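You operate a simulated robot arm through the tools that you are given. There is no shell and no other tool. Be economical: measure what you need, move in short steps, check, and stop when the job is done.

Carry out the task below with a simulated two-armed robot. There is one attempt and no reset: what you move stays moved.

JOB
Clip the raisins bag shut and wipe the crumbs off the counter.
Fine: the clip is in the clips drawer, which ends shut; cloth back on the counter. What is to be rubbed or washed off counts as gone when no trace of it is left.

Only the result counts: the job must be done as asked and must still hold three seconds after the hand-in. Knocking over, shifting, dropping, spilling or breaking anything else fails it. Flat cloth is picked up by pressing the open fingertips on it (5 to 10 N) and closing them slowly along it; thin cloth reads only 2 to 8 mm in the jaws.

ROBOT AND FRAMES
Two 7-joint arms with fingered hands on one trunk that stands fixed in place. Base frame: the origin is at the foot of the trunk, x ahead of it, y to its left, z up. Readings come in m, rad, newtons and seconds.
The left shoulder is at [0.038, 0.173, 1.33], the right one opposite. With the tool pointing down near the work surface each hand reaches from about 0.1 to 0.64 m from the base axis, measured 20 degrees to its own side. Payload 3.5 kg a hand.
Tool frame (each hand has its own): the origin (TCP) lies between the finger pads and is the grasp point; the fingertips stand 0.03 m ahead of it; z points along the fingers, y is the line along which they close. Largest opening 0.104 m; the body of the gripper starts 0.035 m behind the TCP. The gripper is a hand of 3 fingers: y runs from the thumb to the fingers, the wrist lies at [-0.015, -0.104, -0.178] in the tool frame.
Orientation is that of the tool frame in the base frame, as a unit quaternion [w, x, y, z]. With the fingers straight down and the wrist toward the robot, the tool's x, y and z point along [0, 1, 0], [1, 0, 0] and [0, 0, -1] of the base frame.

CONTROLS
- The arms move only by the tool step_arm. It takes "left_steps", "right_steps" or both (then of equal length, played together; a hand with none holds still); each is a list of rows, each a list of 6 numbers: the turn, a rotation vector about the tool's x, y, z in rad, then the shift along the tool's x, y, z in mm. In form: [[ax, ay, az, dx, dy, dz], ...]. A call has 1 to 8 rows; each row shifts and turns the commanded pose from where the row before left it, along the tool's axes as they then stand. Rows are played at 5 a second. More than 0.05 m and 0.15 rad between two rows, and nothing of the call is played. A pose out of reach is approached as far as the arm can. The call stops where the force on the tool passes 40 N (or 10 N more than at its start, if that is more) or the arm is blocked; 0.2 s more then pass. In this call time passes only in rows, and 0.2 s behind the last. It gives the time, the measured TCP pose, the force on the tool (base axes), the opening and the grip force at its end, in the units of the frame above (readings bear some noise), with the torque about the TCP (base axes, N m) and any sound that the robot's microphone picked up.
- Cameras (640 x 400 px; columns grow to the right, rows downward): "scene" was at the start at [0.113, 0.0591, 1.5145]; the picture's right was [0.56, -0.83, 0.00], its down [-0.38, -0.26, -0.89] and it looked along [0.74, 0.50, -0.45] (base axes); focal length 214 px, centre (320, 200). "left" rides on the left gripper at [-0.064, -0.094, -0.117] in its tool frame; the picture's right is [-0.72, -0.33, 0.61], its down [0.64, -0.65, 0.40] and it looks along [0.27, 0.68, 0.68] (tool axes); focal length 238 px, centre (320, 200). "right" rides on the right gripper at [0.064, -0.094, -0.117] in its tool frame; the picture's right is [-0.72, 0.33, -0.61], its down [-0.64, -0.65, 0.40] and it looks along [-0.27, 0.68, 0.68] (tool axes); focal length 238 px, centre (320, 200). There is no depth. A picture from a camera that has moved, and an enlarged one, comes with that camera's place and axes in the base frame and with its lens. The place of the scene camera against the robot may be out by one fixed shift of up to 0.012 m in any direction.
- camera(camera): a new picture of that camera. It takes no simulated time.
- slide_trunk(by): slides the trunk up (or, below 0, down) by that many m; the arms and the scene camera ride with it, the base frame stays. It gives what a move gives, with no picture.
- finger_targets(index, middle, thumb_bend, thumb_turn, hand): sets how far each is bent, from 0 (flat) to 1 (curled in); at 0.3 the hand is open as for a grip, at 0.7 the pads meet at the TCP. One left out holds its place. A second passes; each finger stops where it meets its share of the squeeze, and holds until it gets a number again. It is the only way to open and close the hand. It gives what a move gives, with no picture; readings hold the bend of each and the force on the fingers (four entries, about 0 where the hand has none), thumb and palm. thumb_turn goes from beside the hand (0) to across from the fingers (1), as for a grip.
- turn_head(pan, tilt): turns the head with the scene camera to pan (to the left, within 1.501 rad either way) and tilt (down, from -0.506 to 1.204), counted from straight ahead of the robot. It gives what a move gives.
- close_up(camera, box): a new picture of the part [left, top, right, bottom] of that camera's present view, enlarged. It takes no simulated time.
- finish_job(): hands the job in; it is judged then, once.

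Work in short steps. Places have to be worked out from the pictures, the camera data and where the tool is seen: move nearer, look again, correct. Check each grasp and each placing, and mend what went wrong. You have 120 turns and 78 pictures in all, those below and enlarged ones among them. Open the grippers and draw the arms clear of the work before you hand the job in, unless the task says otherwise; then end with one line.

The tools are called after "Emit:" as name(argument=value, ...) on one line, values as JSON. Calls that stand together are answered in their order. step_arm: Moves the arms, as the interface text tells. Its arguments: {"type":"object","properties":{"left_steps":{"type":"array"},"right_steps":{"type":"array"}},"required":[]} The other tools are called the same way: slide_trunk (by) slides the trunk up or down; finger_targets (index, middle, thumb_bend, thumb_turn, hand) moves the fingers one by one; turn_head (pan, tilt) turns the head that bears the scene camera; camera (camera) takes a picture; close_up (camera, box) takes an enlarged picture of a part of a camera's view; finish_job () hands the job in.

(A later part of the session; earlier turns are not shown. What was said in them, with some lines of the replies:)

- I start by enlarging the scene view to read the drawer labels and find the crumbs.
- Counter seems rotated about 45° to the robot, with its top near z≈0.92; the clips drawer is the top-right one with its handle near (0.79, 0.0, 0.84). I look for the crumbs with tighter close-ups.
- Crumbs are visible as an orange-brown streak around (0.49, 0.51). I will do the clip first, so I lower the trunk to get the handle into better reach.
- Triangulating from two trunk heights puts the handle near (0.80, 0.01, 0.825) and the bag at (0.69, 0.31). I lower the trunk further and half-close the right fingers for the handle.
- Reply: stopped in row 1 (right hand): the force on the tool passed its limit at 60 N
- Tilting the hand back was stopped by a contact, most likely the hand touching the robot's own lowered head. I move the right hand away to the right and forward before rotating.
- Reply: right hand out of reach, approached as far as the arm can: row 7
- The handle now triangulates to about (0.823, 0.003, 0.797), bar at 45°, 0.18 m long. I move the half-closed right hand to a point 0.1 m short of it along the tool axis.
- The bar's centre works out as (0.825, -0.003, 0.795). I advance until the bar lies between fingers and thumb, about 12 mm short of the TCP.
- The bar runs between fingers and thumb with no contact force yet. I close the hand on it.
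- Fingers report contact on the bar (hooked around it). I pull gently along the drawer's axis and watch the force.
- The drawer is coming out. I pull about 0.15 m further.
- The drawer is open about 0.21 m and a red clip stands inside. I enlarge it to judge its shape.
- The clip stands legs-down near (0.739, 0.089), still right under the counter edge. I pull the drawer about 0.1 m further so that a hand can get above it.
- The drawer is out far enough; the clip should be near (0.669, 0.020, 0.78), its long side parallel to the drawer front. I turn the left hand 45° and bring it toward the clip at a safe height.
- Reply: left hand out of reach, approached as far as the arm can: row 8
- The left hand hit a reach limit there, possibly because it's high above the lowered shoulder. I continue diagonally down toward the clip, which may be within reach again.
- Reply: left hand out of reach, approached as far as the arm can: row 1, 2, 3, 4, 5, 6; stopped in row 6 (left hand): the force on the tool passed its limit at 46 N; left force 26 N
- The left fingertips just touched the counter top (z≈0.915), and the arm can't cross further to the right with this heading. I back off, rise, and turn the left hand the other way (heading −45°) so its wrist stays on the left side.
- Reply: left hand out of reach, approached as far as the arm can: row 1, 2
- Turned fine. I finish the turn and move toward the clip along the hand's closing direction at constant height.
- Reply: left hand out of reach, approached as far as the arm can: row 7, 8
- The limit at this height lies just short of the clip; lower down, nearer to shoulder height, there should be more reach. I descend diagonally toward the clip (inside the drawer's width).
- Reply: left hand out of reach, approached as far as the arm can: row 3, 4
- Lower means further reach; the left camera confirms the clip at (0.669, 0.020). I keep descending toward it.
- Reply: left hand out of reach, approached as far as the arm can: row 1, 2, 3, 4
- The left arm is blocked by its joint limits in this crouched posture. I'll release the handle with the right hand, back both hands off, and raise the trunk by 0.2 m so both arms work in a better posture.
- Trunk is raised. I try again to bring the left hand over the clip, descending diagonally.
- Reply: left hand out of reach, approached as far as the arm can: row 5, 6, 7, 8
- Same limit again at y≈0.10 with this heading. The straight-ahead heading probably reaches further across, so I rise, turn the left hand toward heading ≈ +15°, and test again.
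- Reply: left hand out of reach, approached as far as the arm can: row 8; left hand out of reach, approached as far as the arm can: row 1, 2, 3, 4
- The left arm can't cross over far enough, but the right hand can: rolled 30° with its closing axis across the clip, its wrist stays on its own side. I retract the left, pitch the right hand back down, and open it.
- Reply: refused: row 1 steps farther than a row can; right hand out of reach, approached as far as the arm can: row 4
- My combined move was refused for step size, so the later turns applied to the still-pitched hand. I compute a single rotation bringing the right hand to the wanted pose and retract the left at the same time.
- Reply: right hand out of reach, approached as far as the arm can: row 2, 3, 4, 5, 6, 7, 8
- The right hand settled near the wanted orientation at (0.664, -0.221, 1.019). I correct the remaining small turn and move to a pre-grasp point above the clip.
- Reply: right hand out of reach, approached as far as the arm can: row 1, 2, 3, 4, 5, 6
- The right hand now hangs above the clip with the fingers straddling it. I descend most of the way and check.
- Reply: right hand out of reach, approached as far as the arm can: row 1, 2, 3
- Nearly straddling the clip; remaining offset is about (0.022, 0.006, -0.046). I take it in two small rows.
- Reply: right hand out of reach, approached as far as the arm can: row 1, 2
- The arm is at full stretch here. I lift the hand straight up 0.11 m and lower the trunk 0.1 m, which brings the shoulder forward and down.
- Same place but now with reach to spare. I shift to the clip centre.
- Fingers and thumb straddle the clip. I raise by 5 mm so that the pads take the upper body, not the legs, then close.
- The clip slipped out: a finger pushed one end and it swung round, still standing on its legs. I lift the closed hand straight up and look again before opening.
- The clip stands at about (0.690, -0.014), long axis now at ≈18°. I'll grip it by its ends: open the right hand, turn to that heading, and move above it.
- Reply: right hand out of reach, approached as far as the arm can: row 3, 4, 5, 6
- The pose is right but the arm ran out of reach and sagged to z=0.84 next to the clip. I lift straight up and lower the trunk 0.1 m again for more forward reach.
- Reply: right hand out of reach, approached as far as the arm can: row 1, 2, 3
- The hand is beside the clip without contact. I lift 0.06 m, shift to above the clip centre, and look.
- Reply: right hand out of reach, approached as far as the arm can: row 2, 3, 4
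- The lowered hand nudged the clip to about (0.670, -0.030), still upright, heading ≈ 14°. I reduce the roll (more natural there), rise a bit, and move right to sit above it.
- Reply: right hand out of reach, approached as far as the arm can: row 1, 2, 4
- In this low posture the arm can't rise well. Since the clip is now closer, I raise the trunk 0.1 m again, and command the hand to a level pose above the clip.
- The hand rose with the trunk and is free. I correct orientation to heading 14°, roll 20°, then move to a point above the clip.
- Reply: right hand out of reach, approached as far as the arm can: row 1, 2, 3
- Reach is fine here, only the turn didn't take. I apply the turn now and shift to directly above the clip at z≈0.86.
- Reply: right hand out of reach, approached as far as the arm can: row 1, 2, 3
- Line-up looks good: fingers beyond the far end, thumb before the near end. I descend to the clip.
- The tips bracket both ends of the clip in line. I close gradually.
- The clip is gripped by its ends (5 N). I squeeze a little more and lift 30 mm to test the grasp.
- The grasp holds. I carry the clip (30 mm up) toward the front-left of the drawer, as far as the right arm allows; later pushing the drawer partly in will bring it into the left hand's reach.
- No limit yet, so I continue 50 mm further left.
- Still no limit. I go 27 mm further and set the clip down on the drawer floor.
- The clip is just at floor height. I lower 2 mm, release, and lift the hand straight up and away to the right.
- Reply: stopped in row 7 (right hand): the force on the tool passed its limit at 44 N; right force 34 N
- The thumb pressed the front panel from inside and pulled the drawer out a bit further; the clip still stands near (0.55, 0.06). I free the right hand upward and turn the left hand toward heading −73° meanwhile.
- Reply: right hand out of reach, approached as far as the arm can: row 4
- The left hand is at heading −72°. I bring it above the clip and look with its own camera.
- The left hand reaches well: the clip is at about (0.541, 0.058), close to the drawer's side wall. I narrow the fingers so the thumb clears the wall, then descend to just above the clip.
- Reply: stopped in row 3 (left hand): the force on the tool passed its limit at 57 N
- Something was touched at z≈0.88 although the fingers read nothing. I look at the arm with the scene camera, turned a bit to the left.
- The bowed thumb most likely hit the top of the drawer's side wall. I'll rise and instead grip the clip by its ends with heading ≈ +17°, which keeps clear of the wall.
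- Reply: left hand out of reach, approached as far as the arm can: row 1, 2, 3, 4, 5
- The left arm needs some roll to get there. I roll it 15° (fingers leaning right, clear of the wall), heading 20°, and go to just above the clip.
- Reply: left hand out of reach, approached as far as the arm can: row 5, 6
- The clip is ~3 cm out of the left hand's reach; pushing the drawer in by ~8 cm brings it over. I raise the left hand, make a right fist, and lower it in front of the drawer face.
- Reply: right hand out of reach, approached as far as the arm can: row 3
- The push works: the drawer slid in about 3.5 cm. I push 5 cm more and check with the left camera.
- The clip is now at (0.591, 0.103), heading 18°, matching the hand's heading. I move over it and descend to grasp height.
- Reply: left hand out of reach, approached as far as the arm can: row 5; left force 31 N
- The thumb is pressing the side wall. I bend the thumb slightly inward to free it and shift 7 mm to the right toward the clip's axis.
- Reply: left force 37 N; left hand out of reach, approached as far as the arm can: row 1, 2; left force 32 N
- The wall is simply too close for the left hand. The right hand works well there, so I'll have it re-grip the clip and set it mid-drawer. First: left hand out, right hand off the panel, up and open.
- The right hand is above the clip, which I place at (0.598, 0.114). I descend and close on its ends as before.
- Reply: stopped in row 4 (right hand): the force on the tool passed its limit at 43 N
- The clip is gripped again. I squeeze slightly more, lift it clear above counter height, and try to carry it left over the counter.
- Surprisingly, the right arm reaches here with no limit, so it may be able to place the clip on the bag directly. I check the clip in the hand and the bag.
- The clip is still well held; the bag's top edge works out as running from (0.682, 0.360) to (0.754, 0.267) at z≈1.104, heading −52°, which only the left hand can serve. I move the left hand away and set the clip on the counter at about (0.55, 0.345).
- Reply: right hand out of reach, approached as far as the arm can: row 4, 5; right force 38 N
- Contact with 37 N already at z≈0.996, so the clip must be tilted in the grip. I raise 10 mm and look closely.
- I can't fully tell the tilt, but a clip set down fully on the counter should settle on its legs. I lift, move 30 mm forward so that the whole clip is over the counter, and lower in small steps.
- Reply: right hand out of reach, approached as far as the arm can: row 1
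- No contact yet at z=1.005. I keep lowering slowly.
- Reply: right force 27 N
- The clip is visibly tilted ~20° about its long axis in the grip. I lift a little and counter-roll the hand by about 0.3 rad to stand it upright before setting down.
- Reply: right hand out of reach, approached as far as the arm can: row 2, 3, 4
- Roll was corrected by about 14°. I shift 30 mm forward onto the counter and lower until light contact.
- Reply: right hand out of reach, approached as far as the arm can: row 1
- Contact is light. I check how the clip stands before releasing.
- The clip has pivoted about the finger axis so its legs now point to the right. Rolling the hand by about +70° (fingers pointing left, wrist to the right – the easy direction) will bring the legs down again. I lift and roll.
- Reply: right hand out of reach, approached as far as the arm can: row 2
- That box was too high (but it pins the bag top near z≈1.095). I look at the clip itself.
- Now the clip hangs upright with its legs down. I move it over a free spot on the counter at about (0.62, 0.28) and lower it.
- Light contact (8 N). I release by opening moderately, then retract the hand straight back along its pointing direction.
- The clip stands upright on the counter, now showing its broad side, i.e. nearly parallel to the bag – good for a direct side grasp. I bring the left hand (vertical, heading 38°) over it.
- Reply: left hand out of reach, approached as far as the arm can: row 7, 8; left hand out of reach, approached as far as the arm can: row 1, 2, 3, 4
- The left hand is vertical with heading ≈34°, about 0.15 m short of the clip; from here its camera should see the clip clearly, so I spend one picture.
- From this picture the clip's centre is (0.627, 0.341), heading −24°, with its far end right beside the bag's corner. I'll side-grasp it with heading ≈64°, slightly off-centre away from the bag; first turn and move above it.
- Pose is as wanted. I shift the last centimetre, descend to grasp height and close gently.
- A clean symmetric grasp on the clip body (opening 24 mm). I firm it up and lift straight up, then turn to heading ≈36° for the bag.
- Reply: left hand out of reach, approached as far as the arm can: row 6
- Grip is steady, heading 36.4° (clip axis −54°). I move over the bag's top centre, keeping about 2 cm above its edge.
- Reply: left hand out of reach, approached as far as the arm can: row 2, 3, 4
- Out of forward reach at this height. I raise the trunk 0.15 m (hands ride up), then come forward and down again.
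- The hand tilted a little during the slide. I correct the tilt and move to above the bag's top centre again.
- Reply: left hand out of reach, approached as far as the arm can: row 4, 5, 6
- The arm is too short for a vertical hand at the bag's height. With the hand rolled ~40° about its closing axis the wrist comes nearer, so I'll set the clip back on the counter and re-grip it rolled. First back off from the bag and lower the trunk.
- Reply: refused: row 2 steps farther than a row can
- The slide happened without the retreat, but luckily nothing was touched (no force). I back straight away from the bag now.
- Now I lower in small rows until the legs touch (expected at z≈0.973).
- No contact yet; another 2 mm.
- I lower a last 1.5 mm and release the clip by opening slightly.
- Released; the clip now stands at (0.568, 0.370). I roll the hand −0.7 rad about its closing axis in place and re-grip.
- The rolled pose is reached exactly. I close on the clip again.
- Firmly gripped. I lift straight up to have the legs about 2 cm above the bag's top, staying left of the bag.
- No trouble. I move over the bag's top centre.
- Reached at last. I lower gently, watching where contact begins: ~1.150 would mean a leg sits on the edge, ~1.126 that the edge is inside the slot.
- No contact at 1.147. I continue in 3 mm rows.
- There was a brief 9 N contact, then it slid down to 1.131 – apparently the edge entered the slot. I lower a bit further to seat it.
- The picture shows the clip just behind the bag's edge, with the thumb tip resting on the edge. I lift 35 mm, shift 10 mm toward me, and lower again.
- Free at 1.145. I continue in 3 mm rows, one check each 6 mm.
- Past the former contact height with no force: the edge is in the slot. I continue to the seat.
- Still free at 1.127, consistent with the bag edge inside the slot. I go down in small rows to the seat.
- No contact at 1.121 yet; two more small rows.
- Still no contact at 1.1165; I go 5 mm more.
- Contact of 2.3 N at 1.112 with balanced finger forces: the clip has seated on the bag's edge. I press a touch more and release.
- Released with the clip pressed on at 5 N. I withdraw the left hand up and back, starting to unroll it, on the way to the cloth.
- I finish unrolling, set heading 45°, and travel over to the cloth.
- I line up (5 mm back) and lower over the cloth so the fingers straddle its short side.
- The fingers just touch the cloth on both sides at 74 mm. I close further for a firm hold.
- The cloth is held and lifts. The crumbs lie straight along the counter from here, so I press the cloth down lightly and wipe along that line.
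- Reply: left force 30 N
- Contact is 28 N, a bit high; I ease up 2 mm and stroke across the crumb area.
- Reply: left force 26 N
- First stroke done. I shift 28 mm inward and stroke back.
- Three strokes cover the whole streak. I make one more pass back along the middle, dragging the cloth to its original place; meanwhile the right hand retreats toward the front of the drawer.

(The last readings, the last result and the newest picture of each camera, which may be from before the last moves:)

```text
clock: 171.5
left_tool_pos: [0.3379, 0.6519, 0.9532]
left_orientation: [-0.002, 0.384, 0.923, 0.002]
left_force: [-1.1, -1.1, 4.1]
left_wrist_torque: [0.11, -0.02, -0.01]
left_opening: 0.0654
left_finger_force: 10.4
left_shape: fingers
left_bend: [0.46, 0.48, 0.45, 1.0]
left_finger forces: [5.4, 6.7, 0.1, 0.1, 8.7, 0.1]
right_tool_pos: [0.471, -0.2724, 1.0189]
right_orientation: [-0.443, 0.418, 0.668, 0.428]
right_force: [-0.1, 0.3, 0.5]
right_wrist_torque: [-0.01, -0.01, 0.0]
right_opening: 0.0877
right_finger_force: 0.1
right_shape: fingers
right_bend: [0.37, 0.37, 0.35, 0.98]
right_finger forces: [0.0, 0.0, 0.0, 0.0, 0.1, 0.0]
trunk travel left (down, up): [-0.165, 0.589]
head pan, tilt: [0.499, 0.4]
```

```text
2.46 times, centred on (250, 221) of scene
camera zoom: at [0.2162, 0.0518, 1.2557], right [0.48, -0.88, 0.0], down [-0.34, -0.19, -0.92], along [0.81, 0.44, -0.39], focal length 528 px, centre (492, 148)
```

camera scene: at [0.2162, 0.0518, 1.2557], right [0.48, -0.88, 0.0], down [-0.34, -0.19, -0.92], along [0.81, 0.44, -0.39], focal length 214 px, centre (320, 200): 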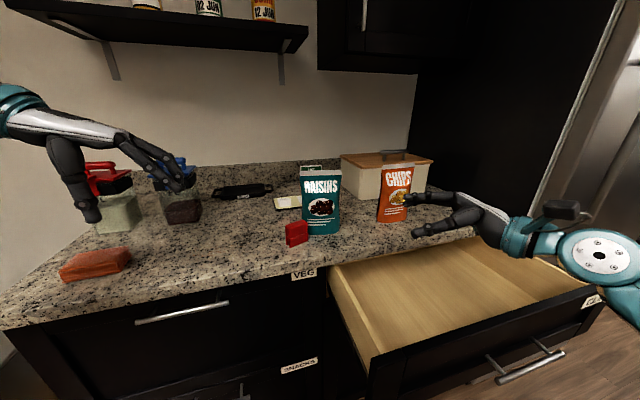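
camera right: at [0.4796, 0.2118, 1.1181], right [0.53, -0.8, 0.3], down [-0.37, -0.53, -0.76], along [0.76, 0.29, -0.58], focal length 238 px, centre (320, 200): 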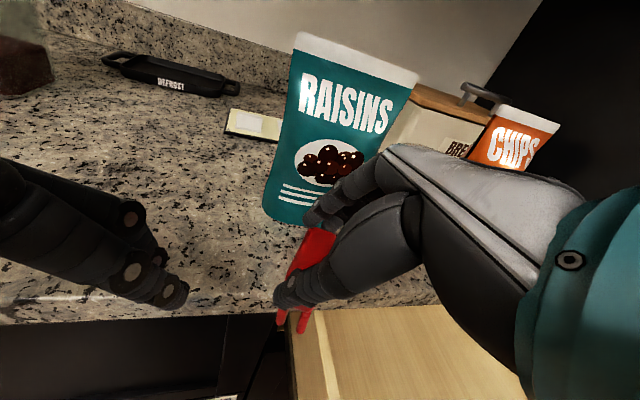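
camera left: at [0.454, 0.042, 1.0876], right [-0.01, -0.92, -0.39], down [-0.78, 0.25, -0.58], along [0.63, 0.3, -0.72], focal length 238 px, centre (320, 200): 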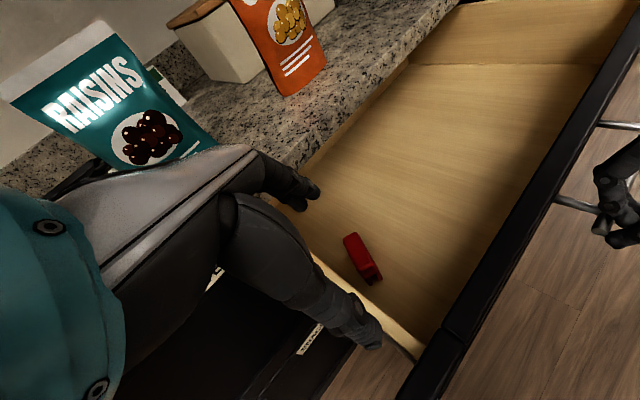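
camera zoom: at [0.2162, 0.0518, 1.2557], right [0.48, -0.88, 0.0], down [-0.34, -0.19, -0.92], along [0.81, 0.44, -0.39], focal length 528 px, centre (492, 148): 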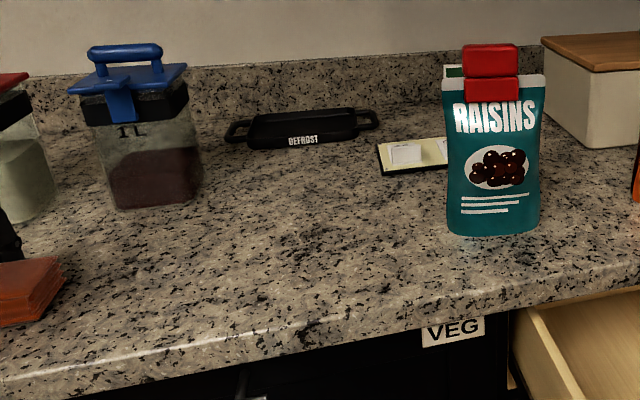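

The picture confirms it: the clip sits on the bag's top edge and no crumb streak is left visible. To be safe I do one more forward-and-back wipe while the right hand makes a fist and turns to the forward-pointing pose for closing the drawer.

Emit:
finger_targets(hand="right", index=0.8, middle=0.8, thumb_bend=0.6)

Emit:
step_arm(left_steps=[[0, 0, 0, -38, 6, 1], [0, 0, 0, -38, 6, 0], [0, 0, 0, -38, 0, 0], [0, 0, 0, -38, 0, 0], [0, 0, 0, -38, 0, 0], [0, 0, 0, -38, 0, 0], [0, 0, 0, -38, 0, 0], [0, 0, 0, -38, 0, 0]], right_steps=[[-0.0534, -0.1113, -0.0631, 0, 0, 0], [-0.0534, -0.1113, -0.0631, 0, 0, 0], [-0.0534, -0.1113, -0.0631, 0, 0, 0], [-0.0534, -0.1113, -0.0631, 0, 0, 0], [-0.0534, -0.1113, -0.0631, 0, 0, 0], [-0.0534, -0.1113, -0.0631, 0, 0, 0], [-0.0534, -0.1113, -0.0631, 0, 0, 0], [-0.0534, -0.1113, -0.0631, 0, 0, 0]])

Emit:
step_arm(left_steps=[[0, 0, 0, 10, -28, 0], [0, 0, 0, 42, 0, 0], [0, 0, 0, 42, 0, 0], [0, 0, 0, 42, 0, 0], [0, 0, 0, 42, 0, 0], [0, 0, 0, 42, 0, 0], [0, 0, 0, 42, 6, 0], [0, 0, 0, 42, 6, 0]], right_steps=[[-0.0534, -0.1113, -0.0631, 0, 0, 0], [-0.0534, -0.1113, -0.0631, 0, 0, 0], [0, 0, 0, 0, 0, 0], [0, 0, 0, 0, 0, 0], [0, 0, 0, 0, 0, 0], [0, 0, 0, 0, 0, 0], [0, 0, 0, 0, 0, 0], [0, 0, 0, 0, 0, 0]])

```text
clock: 172.5
left_tool_pos: [0.3387, 0.6516, 0.9542]
left_orientation: [-0.002, 0.384, 0.923, 0.002]
left_force: [-0.3, 0.5, -0.1]
left_wrist_torque: [0.01, 0.06, -0.02]
left_opening: 0.0652
left_finger_force: 7.6
left_shape: fingers
left_bend: [0.46, 0.48, 0.45, 1.0]
left_finger forces: [5.9, 2.3, 0.1, 0.1, 8.0, 0.0]
right_tool_pos: [0.4707, -0.2709, 1.0203]
right_orientation: [-0.443, 0.419, 0.667, 0.427]
right_force: [0.0, 0.3, 0.6]
right_wrist_torque: [-0.05, -0.01, -0.01]
right_opening: 0.0071
right_finger_force: 0.0
right_shape: fingers
right_bend: [0.8, 0.8, 0.6, 1.0]
right_finger forces: [0.0, 0.1, 0.0, 0.1, 0.0, 0.1]
trunk travel left (down, up): [-0.165, 0.589]
head pan, tilt: [0.499, 0.4]
```

```text
clock: 174.3
left_tool_pos: [0.5622, 0.4424, 0.9546]
left_orientation: [0.0, 0.384, 0.923, 0.005]
left_force: [-4.1, 2.1, 13.4]
left_wrist_torque: [0.51, -0.2, 0.15]
left_opening: 0.0653
left_finger_force: 15.1
left_shape: fingers
left_bend: [0.46, 0.47, 0.45, 1.0]
left_finger forces: [5.1, 16.1, 0.0, 0.0, 8.9, 0.1]
right_tool_pos: [0.4706, -0.2632, 1.0214]
right_orientation: [0.094, 0.465, 0.768, 0.429]
right_force: [0.0, -0.4, -0.7]
right_wrist_torque: [-0.02, -0.02, 0.01]
right_opening: 0.0072
right_finger_force: 0.1
right_shape: fingers
right_bend: [0.8, 0.8, 0.6, 1.0]
right_finger forces: [0.0, 0.0, 0.1, 0.0, 0.0, 0.0]
right hand out of reach, approached as far as the arm can: row 7
trunk travel left (down, up): [-0.165, 0.589]
head pan, tilt: [0.499, 0.4]
```

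```text
clock: 176.1
left_tool_pos: [0.3359, 0.6493, 0.954]
left_orientation: [-0.002, 0.385, 0.923, 0.003]
left_force: [0.9, 0.6, -0.8]
left_wrist_torque: [0.02, 0.0, 0.0]
left_opening: 0.0652
left_finger_force: 7.2
left_shape: fingers
left_bend: [0.46, 0.48, 0.46, 1.0]
left_finger forces: [5.5, 2.2, 0.0, 0.0, 7.9, 0.1]
right_tool_pos: [0.4734, -0.2657, 1.0211]
right_orientation: [0.229, 0.455, 0.758, 0.407]
right_force: [1.1, 0.3, -0.1]
right_wrist_torque: [-0.02, -0.02, -0.01]
right_opening: 0.0069
right_finger_force: 0.1
right_shape: fingers
right_bend: [0.8, 0.8, 0.6, 1.0]
right_finger forces: [0.0, 0.0, 0.0, 0.1, 0.0, 0.0]
right hand out of reach, approached as far as the arm can: row 2
trunk travel left (down, up): [-0.165, 0.589]
head pan, tilt: [0.499, 0.4]
```

The counter's wiped and the right hand has its pose. I release the cloth at its place and raise the left hand clear.

Emit:
finger_targets(hand="left", index=0.3, middle=0.3, thumb_bend=0.3)

Emit:
step_arm(left_steps=[[0, 0, 0, 0, 0, -25], [0, 0, 0, 0, 0, -45], [0, 0, 0, 0, 0, -45], [0, 0, 0, 0, 0, -45], [0, 0, 0, 0, 0, -45], [0, 0, 0, 0, 0, -45]])

Emit:
slide_trunk(by=-0.12)

```text
clock: 177.1
left_tool_pos: [0.3346, 0.6499, 0.9548]
left_orientation: [-0.001, 0.384, 0.923, 0.003]
left_force: [-0.6, 0.8, 0.2]
left_wrist_torque: [-0.04, 0.01, 0.01]
left_opening: 0.1026
left_finger_force: 0.0
left_shape: fingers
left_bend: [0.3, 0.3, 0.3, 0.98]
left_finger forces: [0.1, 0.0, 0.0, 0.0, 0.1, 0.0]
right_tool_pos: [0.4745, -0.2652, 1.0196]
right_orientation: [0.229, 0.455, 0.757, 0.408]
right_force: [0.5, -0.2, 1.3]
right_wrist_torque: [-0.05, 0.0, -0.03]
right_opening: 0.0071
right_finger_force: 0.0
right_shape: fingers
right_bend: [0.8, 0.8, 0.6, 1.0]
right_finger forces: [0.0, 0.1, 0.0, 0.0, 0.1, 0.1]
trunk travel left (down, up): [-0.165, 0.589]
head pan, tilt: [0.499, 0.4]
```

```text
clock: 178.5
left_tool_pos: [0.3346, 0.65, 1.1428]
left_orientation: [-0.002, 0.385, 0.923, 0.003]
left_force: [0.7, -0.1, -0.4]
left_wrist_torque: [0.02, 0.02, -0.02]
left_opening: 0.103
left_finger_force: 0.0
left_shape: fingers
left_bend: [0.3, 0.3, 0.3, 0.98]
left_finger forces: [0.0, 0.1, 0.1, 0.0, 0.1, 0.0]
left hand out of reach, approached as far as the arm can: row 5, 6
right_tool_pos: [0.4749, -0.2653, 1.018]
right_orientation: [0.229, 0.455, 0.758, 0.408]
right_force: [-0.1, -0.5, -0.1]
right_wrist_torque: [0.0, 0.01, 0.01]
right_opening: 0.007
right_finger_force: 0.0
right_shape: fingers
right_bend: [0.8, 0.8, 0.6, 1.0]
right_finger forces: [0.0, 0.0, 0.0, 0.1, 0.0, 0.1]
trunk travel left (down, up): [-0.165, 0.589]
head pan, tilt: [0.499, 0.4]
```

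```text
clock: 180.0
left_tool_pos: [0.3329, 0.6502, 1.0254]
left_orientation: [-0.001, 0.384, 0.923, 0.003]
left_force: [0.8, -0.7, 1.7]
left_wrist_torque: [-0.03, -0.03, 0.01]
left_opening: 0.103
left_finger_force: 0.1
left_shape: fingers
left_bend: [0.3, 0.3, 0.3, 0.98]
left_finger forces: [0.0, 0.0, 0.0, 0.0, 0.0, 0.1]
right_tool_pos: [0.5171, -0.2664, 0.8408]
right_orientation: [0.169, 0.486, 0.773, 0.37]
right_force: [0.3, -0.3, -1.2]
right_wrist_torque: [-0.02, 0.0, -0.04]
right_opening: 0.0072
right_finger_force: 0.0
right_shape: fingers
right_bend: [0.8, 0.8, 0.6, 1.0]
right_finger forces: [0.0, 0.0, 0.1, 0.0, 0.0, 0.1]
trunk travel left (down, up): [-0.045, 0.709]
head pan, tilt: [0.499, 0.4]
```

The cloth stays on the counter. The right fist is in front of the drawer at the right lateral place; I lower it to bar height and push the drawer inward.

Emit:
step_arm(right_steps=[[0, 0, 0, -3.4, -25.8, 23.3], [0, 0, 0, 11.5, 24.9, 29.1], [0, 0, 0, 11.5, 24.9, 29.1], [0, 0, 0, 11.5, 24.9, 29.1], [0, 0, 0, 11.5, 24.9, 29.1], [0, 0, 0, 11.5, 24.9, 29.1], [0, 0, 0, 11.5, 24.9, 29.1], [0, 0, 0, 11.5, 24.9, 29.1]])

```text
clock: 181.8
left_tool_pos: [0.3338, 0.6509, 1.0229]
left_orientation: [-0.002, 0.385, 0.923, 0.003]
left_force: [0.5, -0.4, 0.2]
left_wrist_torque: [-0.02, -0.01, -0.02]
left_opening: 0.1027
left_finger_force: 0.1
left_shape: fingers
left_bend: [0.3, 0.3, 0.3, 0.98]
left_finger forces: [0.1, 0.0, 0.1, 0.0, 0.0, 0.1]
right_tool_pos: [0.7137, -0.0684, 0.8059]
right_orientation: [0.168, 0.485, 0.774, 0.371]
right_force: [0.7, -0.2, 0.1]
right_wrist_torque: [0.01, -0.04, -0.01]
right_opening: 0.0077
right_finger_force: 0.0
right_shape: fingers
right_bend: [0.8, 0.8, 0.59, 1.0]
right_finger forces: [0.0, 0.1, 0.0, 0.1, 0.0, 0.0]
trunk travel left (down, up): [-0.045, 0.709]
head pan, tilt: [0.499, 0.4]
```

Moved on without obstruction (x+y≈0.645). I continue in smaller rows until the drawer front stops.

Emit:
step_arm(right_steps=[[0, 0, 0, 7.2, 15.6, 18.2], [0, 0, 0, 7.2, 15.6, 18.2], [0, 0, 0, 7.2, 15.6, 18.2], [0, 0, 0, 5.8, 12.4, 14.6], [0, 0, 0, 5.8, 12.4, 14.6], [0, 0, 0, 5.8, 12.4, 14.6]])

```text
clock: 183.2
left_tool_pos: [0.3331, 0.6481, 1.0267]
left_orientation: [-0.002, 0.384, 0.923, 0.004]
left_force: [-0.2, -0.6, -0.6]
left_wrist_torque: [0.0, 0.01, -0.01]
left_opening: 0.1028
left_finger_force: 0.0
left_shape: fingers
left_bend: [0.3, 0.3, 0.3, 0.98]
left_finger forces: [0.0, 0.1, 0.0, 0.0, 0.0, 0.0]
right_tool_pos: [0.8085, 0.0235, 0.8092]
right_orientation: [0.17, 0.487, 0.772, 0.371]
right_force: [-19.4, -21.9, 4.6]
right_wrist_torque: [-0.34, 0.28, 0.23]
right_opening: 0.015
right_finger_force: 20.5
right_shape: fingers
right_bend: [0.81, 0.81, 0.56, 1.0]
right_finger forces: [32.1, 7.5, 0.0, 0.0, 0.0, 0.0]
trunk travel left (down, up): [-0.045, 0.709]
head pan, tilt: [0.499, 0.4]
```

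It now meets 29 N resistance at x+y≈0.83, as expected for a shut drawer. One more short push to confirm it's at its stop.

Emit:
step_arm(right_steps=[[0, 0, 0, 1.5, 3.1, 3.6], [0, 0, 0, 1.5, 3.1, 3.6]])

```text
clock: 183.6
left_tool_pos: [0.3317, 0.6483, 1.0264]
left_orientation: [-0.001, 0.384, 0.923, 0.004]
left_force: [-0.9, 0.0, 0.0]
left_wrist_torque: [0.03, 0.0, -0.01]
left_opening: 0.1029
left_finger_force: 0.0
left_shape: fingers
left_bend: [0.3, 0.3, 0.3, 0.98]
left_finger forces: [0.1, 0.1, 0.0, 0.0, 0.1, 0.0]
right_tool_pos: [0.8117, 0.0247, 0.8103]
right_orientation: [0.172, 0.488, 0.772, 0.37]
right_force: [-27.9, -19.7, 5.7]
right_wrist_torque: [-0.31, 0.42, 0.25]
right_opening: 0.0176
right_finger_force: 22.9
right_shape: fingers
right_bend: [0.82, 0.82, 0.55, 1.0]
right_finger forces: [36.8, 8.1, 0.1, 0.0, 0.0, 0.0]
trunk travel left (down, up): [-0.045, 0.709]
head pan, tilt: [0.499, 0.4]
stopped in row 2 (right hand): the force on the tool passed its limit at 42 N (the readings are from after the stop); the commanded pose is now the measured one
```

Force climbs steeply without travel: the drawer is shut. I back the right hand off gently, watching for any hooking on the handle.

Emit:
step_arm(right_steps=[[0, 0, 0, -5.8, -12.4, -14.6], [0, 0, 0, -5.8, -12.4, -14.6]])

```text
clock: 184.2
left_tool_pos: [0.3331, 0.6514, 1.0235]
left_orientation: [-0.001, 0.384, 0.923, 0.003]
left_force: [0.0, -0.3, -0.2]
left_wrist_torque: [-0.02, 0.02, -0.02]
left_opening: 0.1027
left_finger_force: 0.1
left_shape: fingers
left_bend: [0.3, 0.3, 0.3, 0.98]
left_finger forces: [0.0, 0.0, 0.1, 0.1, 0.0, 0.0]
right_tool_pos: [0.7839, -0.0, 0.8074]
right_orientation: [0.17, 0.487, 0.773, 0.369]
right_force: [0.2, -0.8, 0.6]
right_wrist_torque: [0.0, 0.0, 0.02]
right_opening: 0.0079
right_finger_force: 0.0
right_shape: fingers
right_bend: [0.8, 0.8, 0.59, 1.0]
right_finger forces: [0.0, 0.0, 0.0, 0.0, 0.1, 0.0]
trunk travel left (down, up): [-0.045, 0.709]
head pan, tilt: [0.499, 0.4]
```

The fist's tips sit slightly behind/above bar level, so retreating might drag the bar. I lift 33 mm so the fist is clear above the bar and push the panel shut again from there.

Emit:
step_arm(right_steps=[[0, 0, 0, 1.6, 12.1, -11], [0, 0, 0, 1.6, 12.1, -11]])

Emit:
step_arm(right_steps=[[0, 0, 0, 4.3, 9.3, 10.9], [0, 0, 0, 4.3, 9.3, 10.9], [0, 0, 0, 2.9, 6.2, 7.3], [0, 0, 0, 1.5, 3.1, 3.6], [0, 0, 0, 1.5, 3.1, 3.6]])

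```text
clock: 184.8
left_tool_pos: [0.3349, 0.6515, 1.0246]
left_orientation: [-0.002, 0.385, 0.923, 0.002]
left_force: [-0.2, -0.4, -0.2]
left_wrist_torque: [0.01, -0.02, 0.01]
left_opening: 0.1031
left_finger_force: 0.1
left_shape: fingers
left_bend: [0.3, 0.3, 0.3, 0.98]
left_finger forces: [0.2, 0.0, 0.0, 0.1, 0.0, 0.0]
right_tool_pos: [0.785, -0.0008, 0.8405]
right_orientation: [0.17, 0.488, 0.772, 0.369]
right_force: [0.1, 0.8, 0.5]
right_wrist_torque: [-0.03, 0.02, 0.0]
right_opening: 0.0078
right_finger_force: 0.0
right_shape: fingers
right_bend: [0.8, 0.8, 0.59, 1.0]
right_finger forces: [0.0, 0.1, 0.0, 0.1, 0.1, 0.0]
trunk travel left (down, up): [-0.045, 0.709]
head pan, tilt: [0.499, 0.4]
```

```text
clock: 186.1
left_tool_pos: [0.3349, 0.6511, 1.024]
left_orientation: [-0.003, 0.385, 0.923, 0.004]
left_force: [1.1, 0.2, 0.0]
left_wrist_torque: [0.0, -0.06, 0.02]
left_opening: 0.103
left_finger_force: 0.1
left_shape: fingers
left_bend: [0.3, 0.3, 0.3, 0.98]
left_finger forces: [0.0, 0.1, 0.0, 0.1, 0.0, 0.0]
right_tool_pos: [0.8218, 0.0316, 0.833]
right_orientation: [0.168, 0.492, 0.773, 0.364]
right_force: [-7.8, -5.8, -5.1]
right_wrist_torque: [0.36, -0.38, 0.0]
right_opening: 0.0078
right_finger_force: 5.4
right_shape: fingers
right_bend: [0.8, 0.8, 0.59, 1.0]
right_finger forces: [5.8, 5.1, 0.1, 0.0, 0.0, 0.0]
trunk travel left (down, up): [-0.045, 0.709]
head pan, tilt: [0.499, 0.4]
stopped in row 5 (right hand): the force on the tool passed its limit at 44 N (the readings are from after the stop); the commanded pose is now the measured one
```

The fist is above the bar and the panel is at its stop again. I retreat straight back, then open the hand.

Emit:
step_arm(right_steps=[[0, 0, 0, -5.8, -12.4, -14.6], [0, 0, 0, -11.5, -24.9, -29.1], [0, 0, 0, -11.5, -24.9, -29.1], [0, 0, 0, -11.5, -24.9, -29.1], [0, 0, 0, -11.5, -24.9, -29.1], [0, 0, 0, -11.5, -24.9, -29.1]], left_steps=[[0, 0, 0, 0, -20, -40], [0, 0, 0, 0, -30, -35], [0, 0, 0, 0, -40, 0], [0, 0, 0, 0, -40, 0], [0, 0, 0, 0, 0, 0], [0, 0, 0, 0, 0, 0]])

Emit:
finger_targets(hand="right", index=0.3, middle=0.3, thumb_bend=0.3)

```text
clock: 187.5
left_tool_pos: [0.261, 0.582, 1.0143]
left_orientation: [-0.002, 0.385, 0.923, 0.003]
left_force: [0.0, 0.4, -0.8]
left_wrist_torque: [-0.02, 0.03, 0.04]
left_opening: 0.1029
left_finger_force: 0.0
left_shape: fingers
left_bend: [0.3, 0.3, 0.3, 0.98]
left_finger forces: [0.0, 0.0, 0.0, 0.0, 0.0, 0.0]
left hand out of reach, approached as far as the arm can: row 1, 2, 3, 4
right_tool_pos: [0.6646, -0.1212, 0.8397]
right_orientation: [0.169, 0.489, 0.773, 0.366]
right_force: [-0.1, -0.4, 0.6]
right_wrist_torque: [-0.02, 0.01, 0.02]
right_opening: 0.007
right_finger_force: 0.1
right_shape: fingers
right_bend: [0.8, 0.8, 0.6, 1.0]
right_finger forces: [0.0, 0.1, 0.1, 0.1, 0.1, 0.1]
trunk travel left (down, up): [-0.045, 0.709]
head pan, tilt: [0.499, 0.4]
```

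```text
clock: 188.5
left_tool_pos: [0.2607, 0.5813, 1.0146]
left_orientation: [-0.001, 0.384, 0.923, 0.003]
left_force: [-0.2, 0.0, -0.9]
left_wrist_torque: [0.0, 0.02, 0.02]
left_opening: 0.1029
left_finger_force: 0.0
left_shape: fingers
left_bend: [0.3, 0.3, 0.3, 0.98]
left_finger forces: [0.1, 0.0, 0.1, 0.0, 0.0, 0.1]
right_tool_pos: [0.6654, -0.1216, 0.8396]
right_orientation: [0.169, 0.49, 0.773, 0.365]
right_force: [-0.4, 0.0, -0.1]
right_wrist_torque: [-0.01, 0.03, 0.05]
right_opening: 0.1028
right_finger_force: 0.1
right_shape: fingers
right_bend: [0.3, 0.3, 0.3, 0.98]
right_finger forces: [0.0, 0.1, 0.1, 0.0, 0.0, 0.0]
trunk travel left (down, up): [-0.045, 0.709]
head pan, tilt: [0.499, 0.4]
```

Opening and thumb bend have returned to their free values (nothing hooked), both hands are open and clear of bag, cloth and drawer. I hand the job in.

Emit:
finish_job()

```text
The job is handed in.
```

I handed the job in. The raisins bag is clipped shut, the crumbs are wiped off, the cloth is back on the counter near where it started, and the clips drawer is pushed shut; my last picture showed the clip on the bag and no crumb streak, but I had no pictures left to check the drawer or the second wipe, so the drawer being shut rests on the force readings alone.
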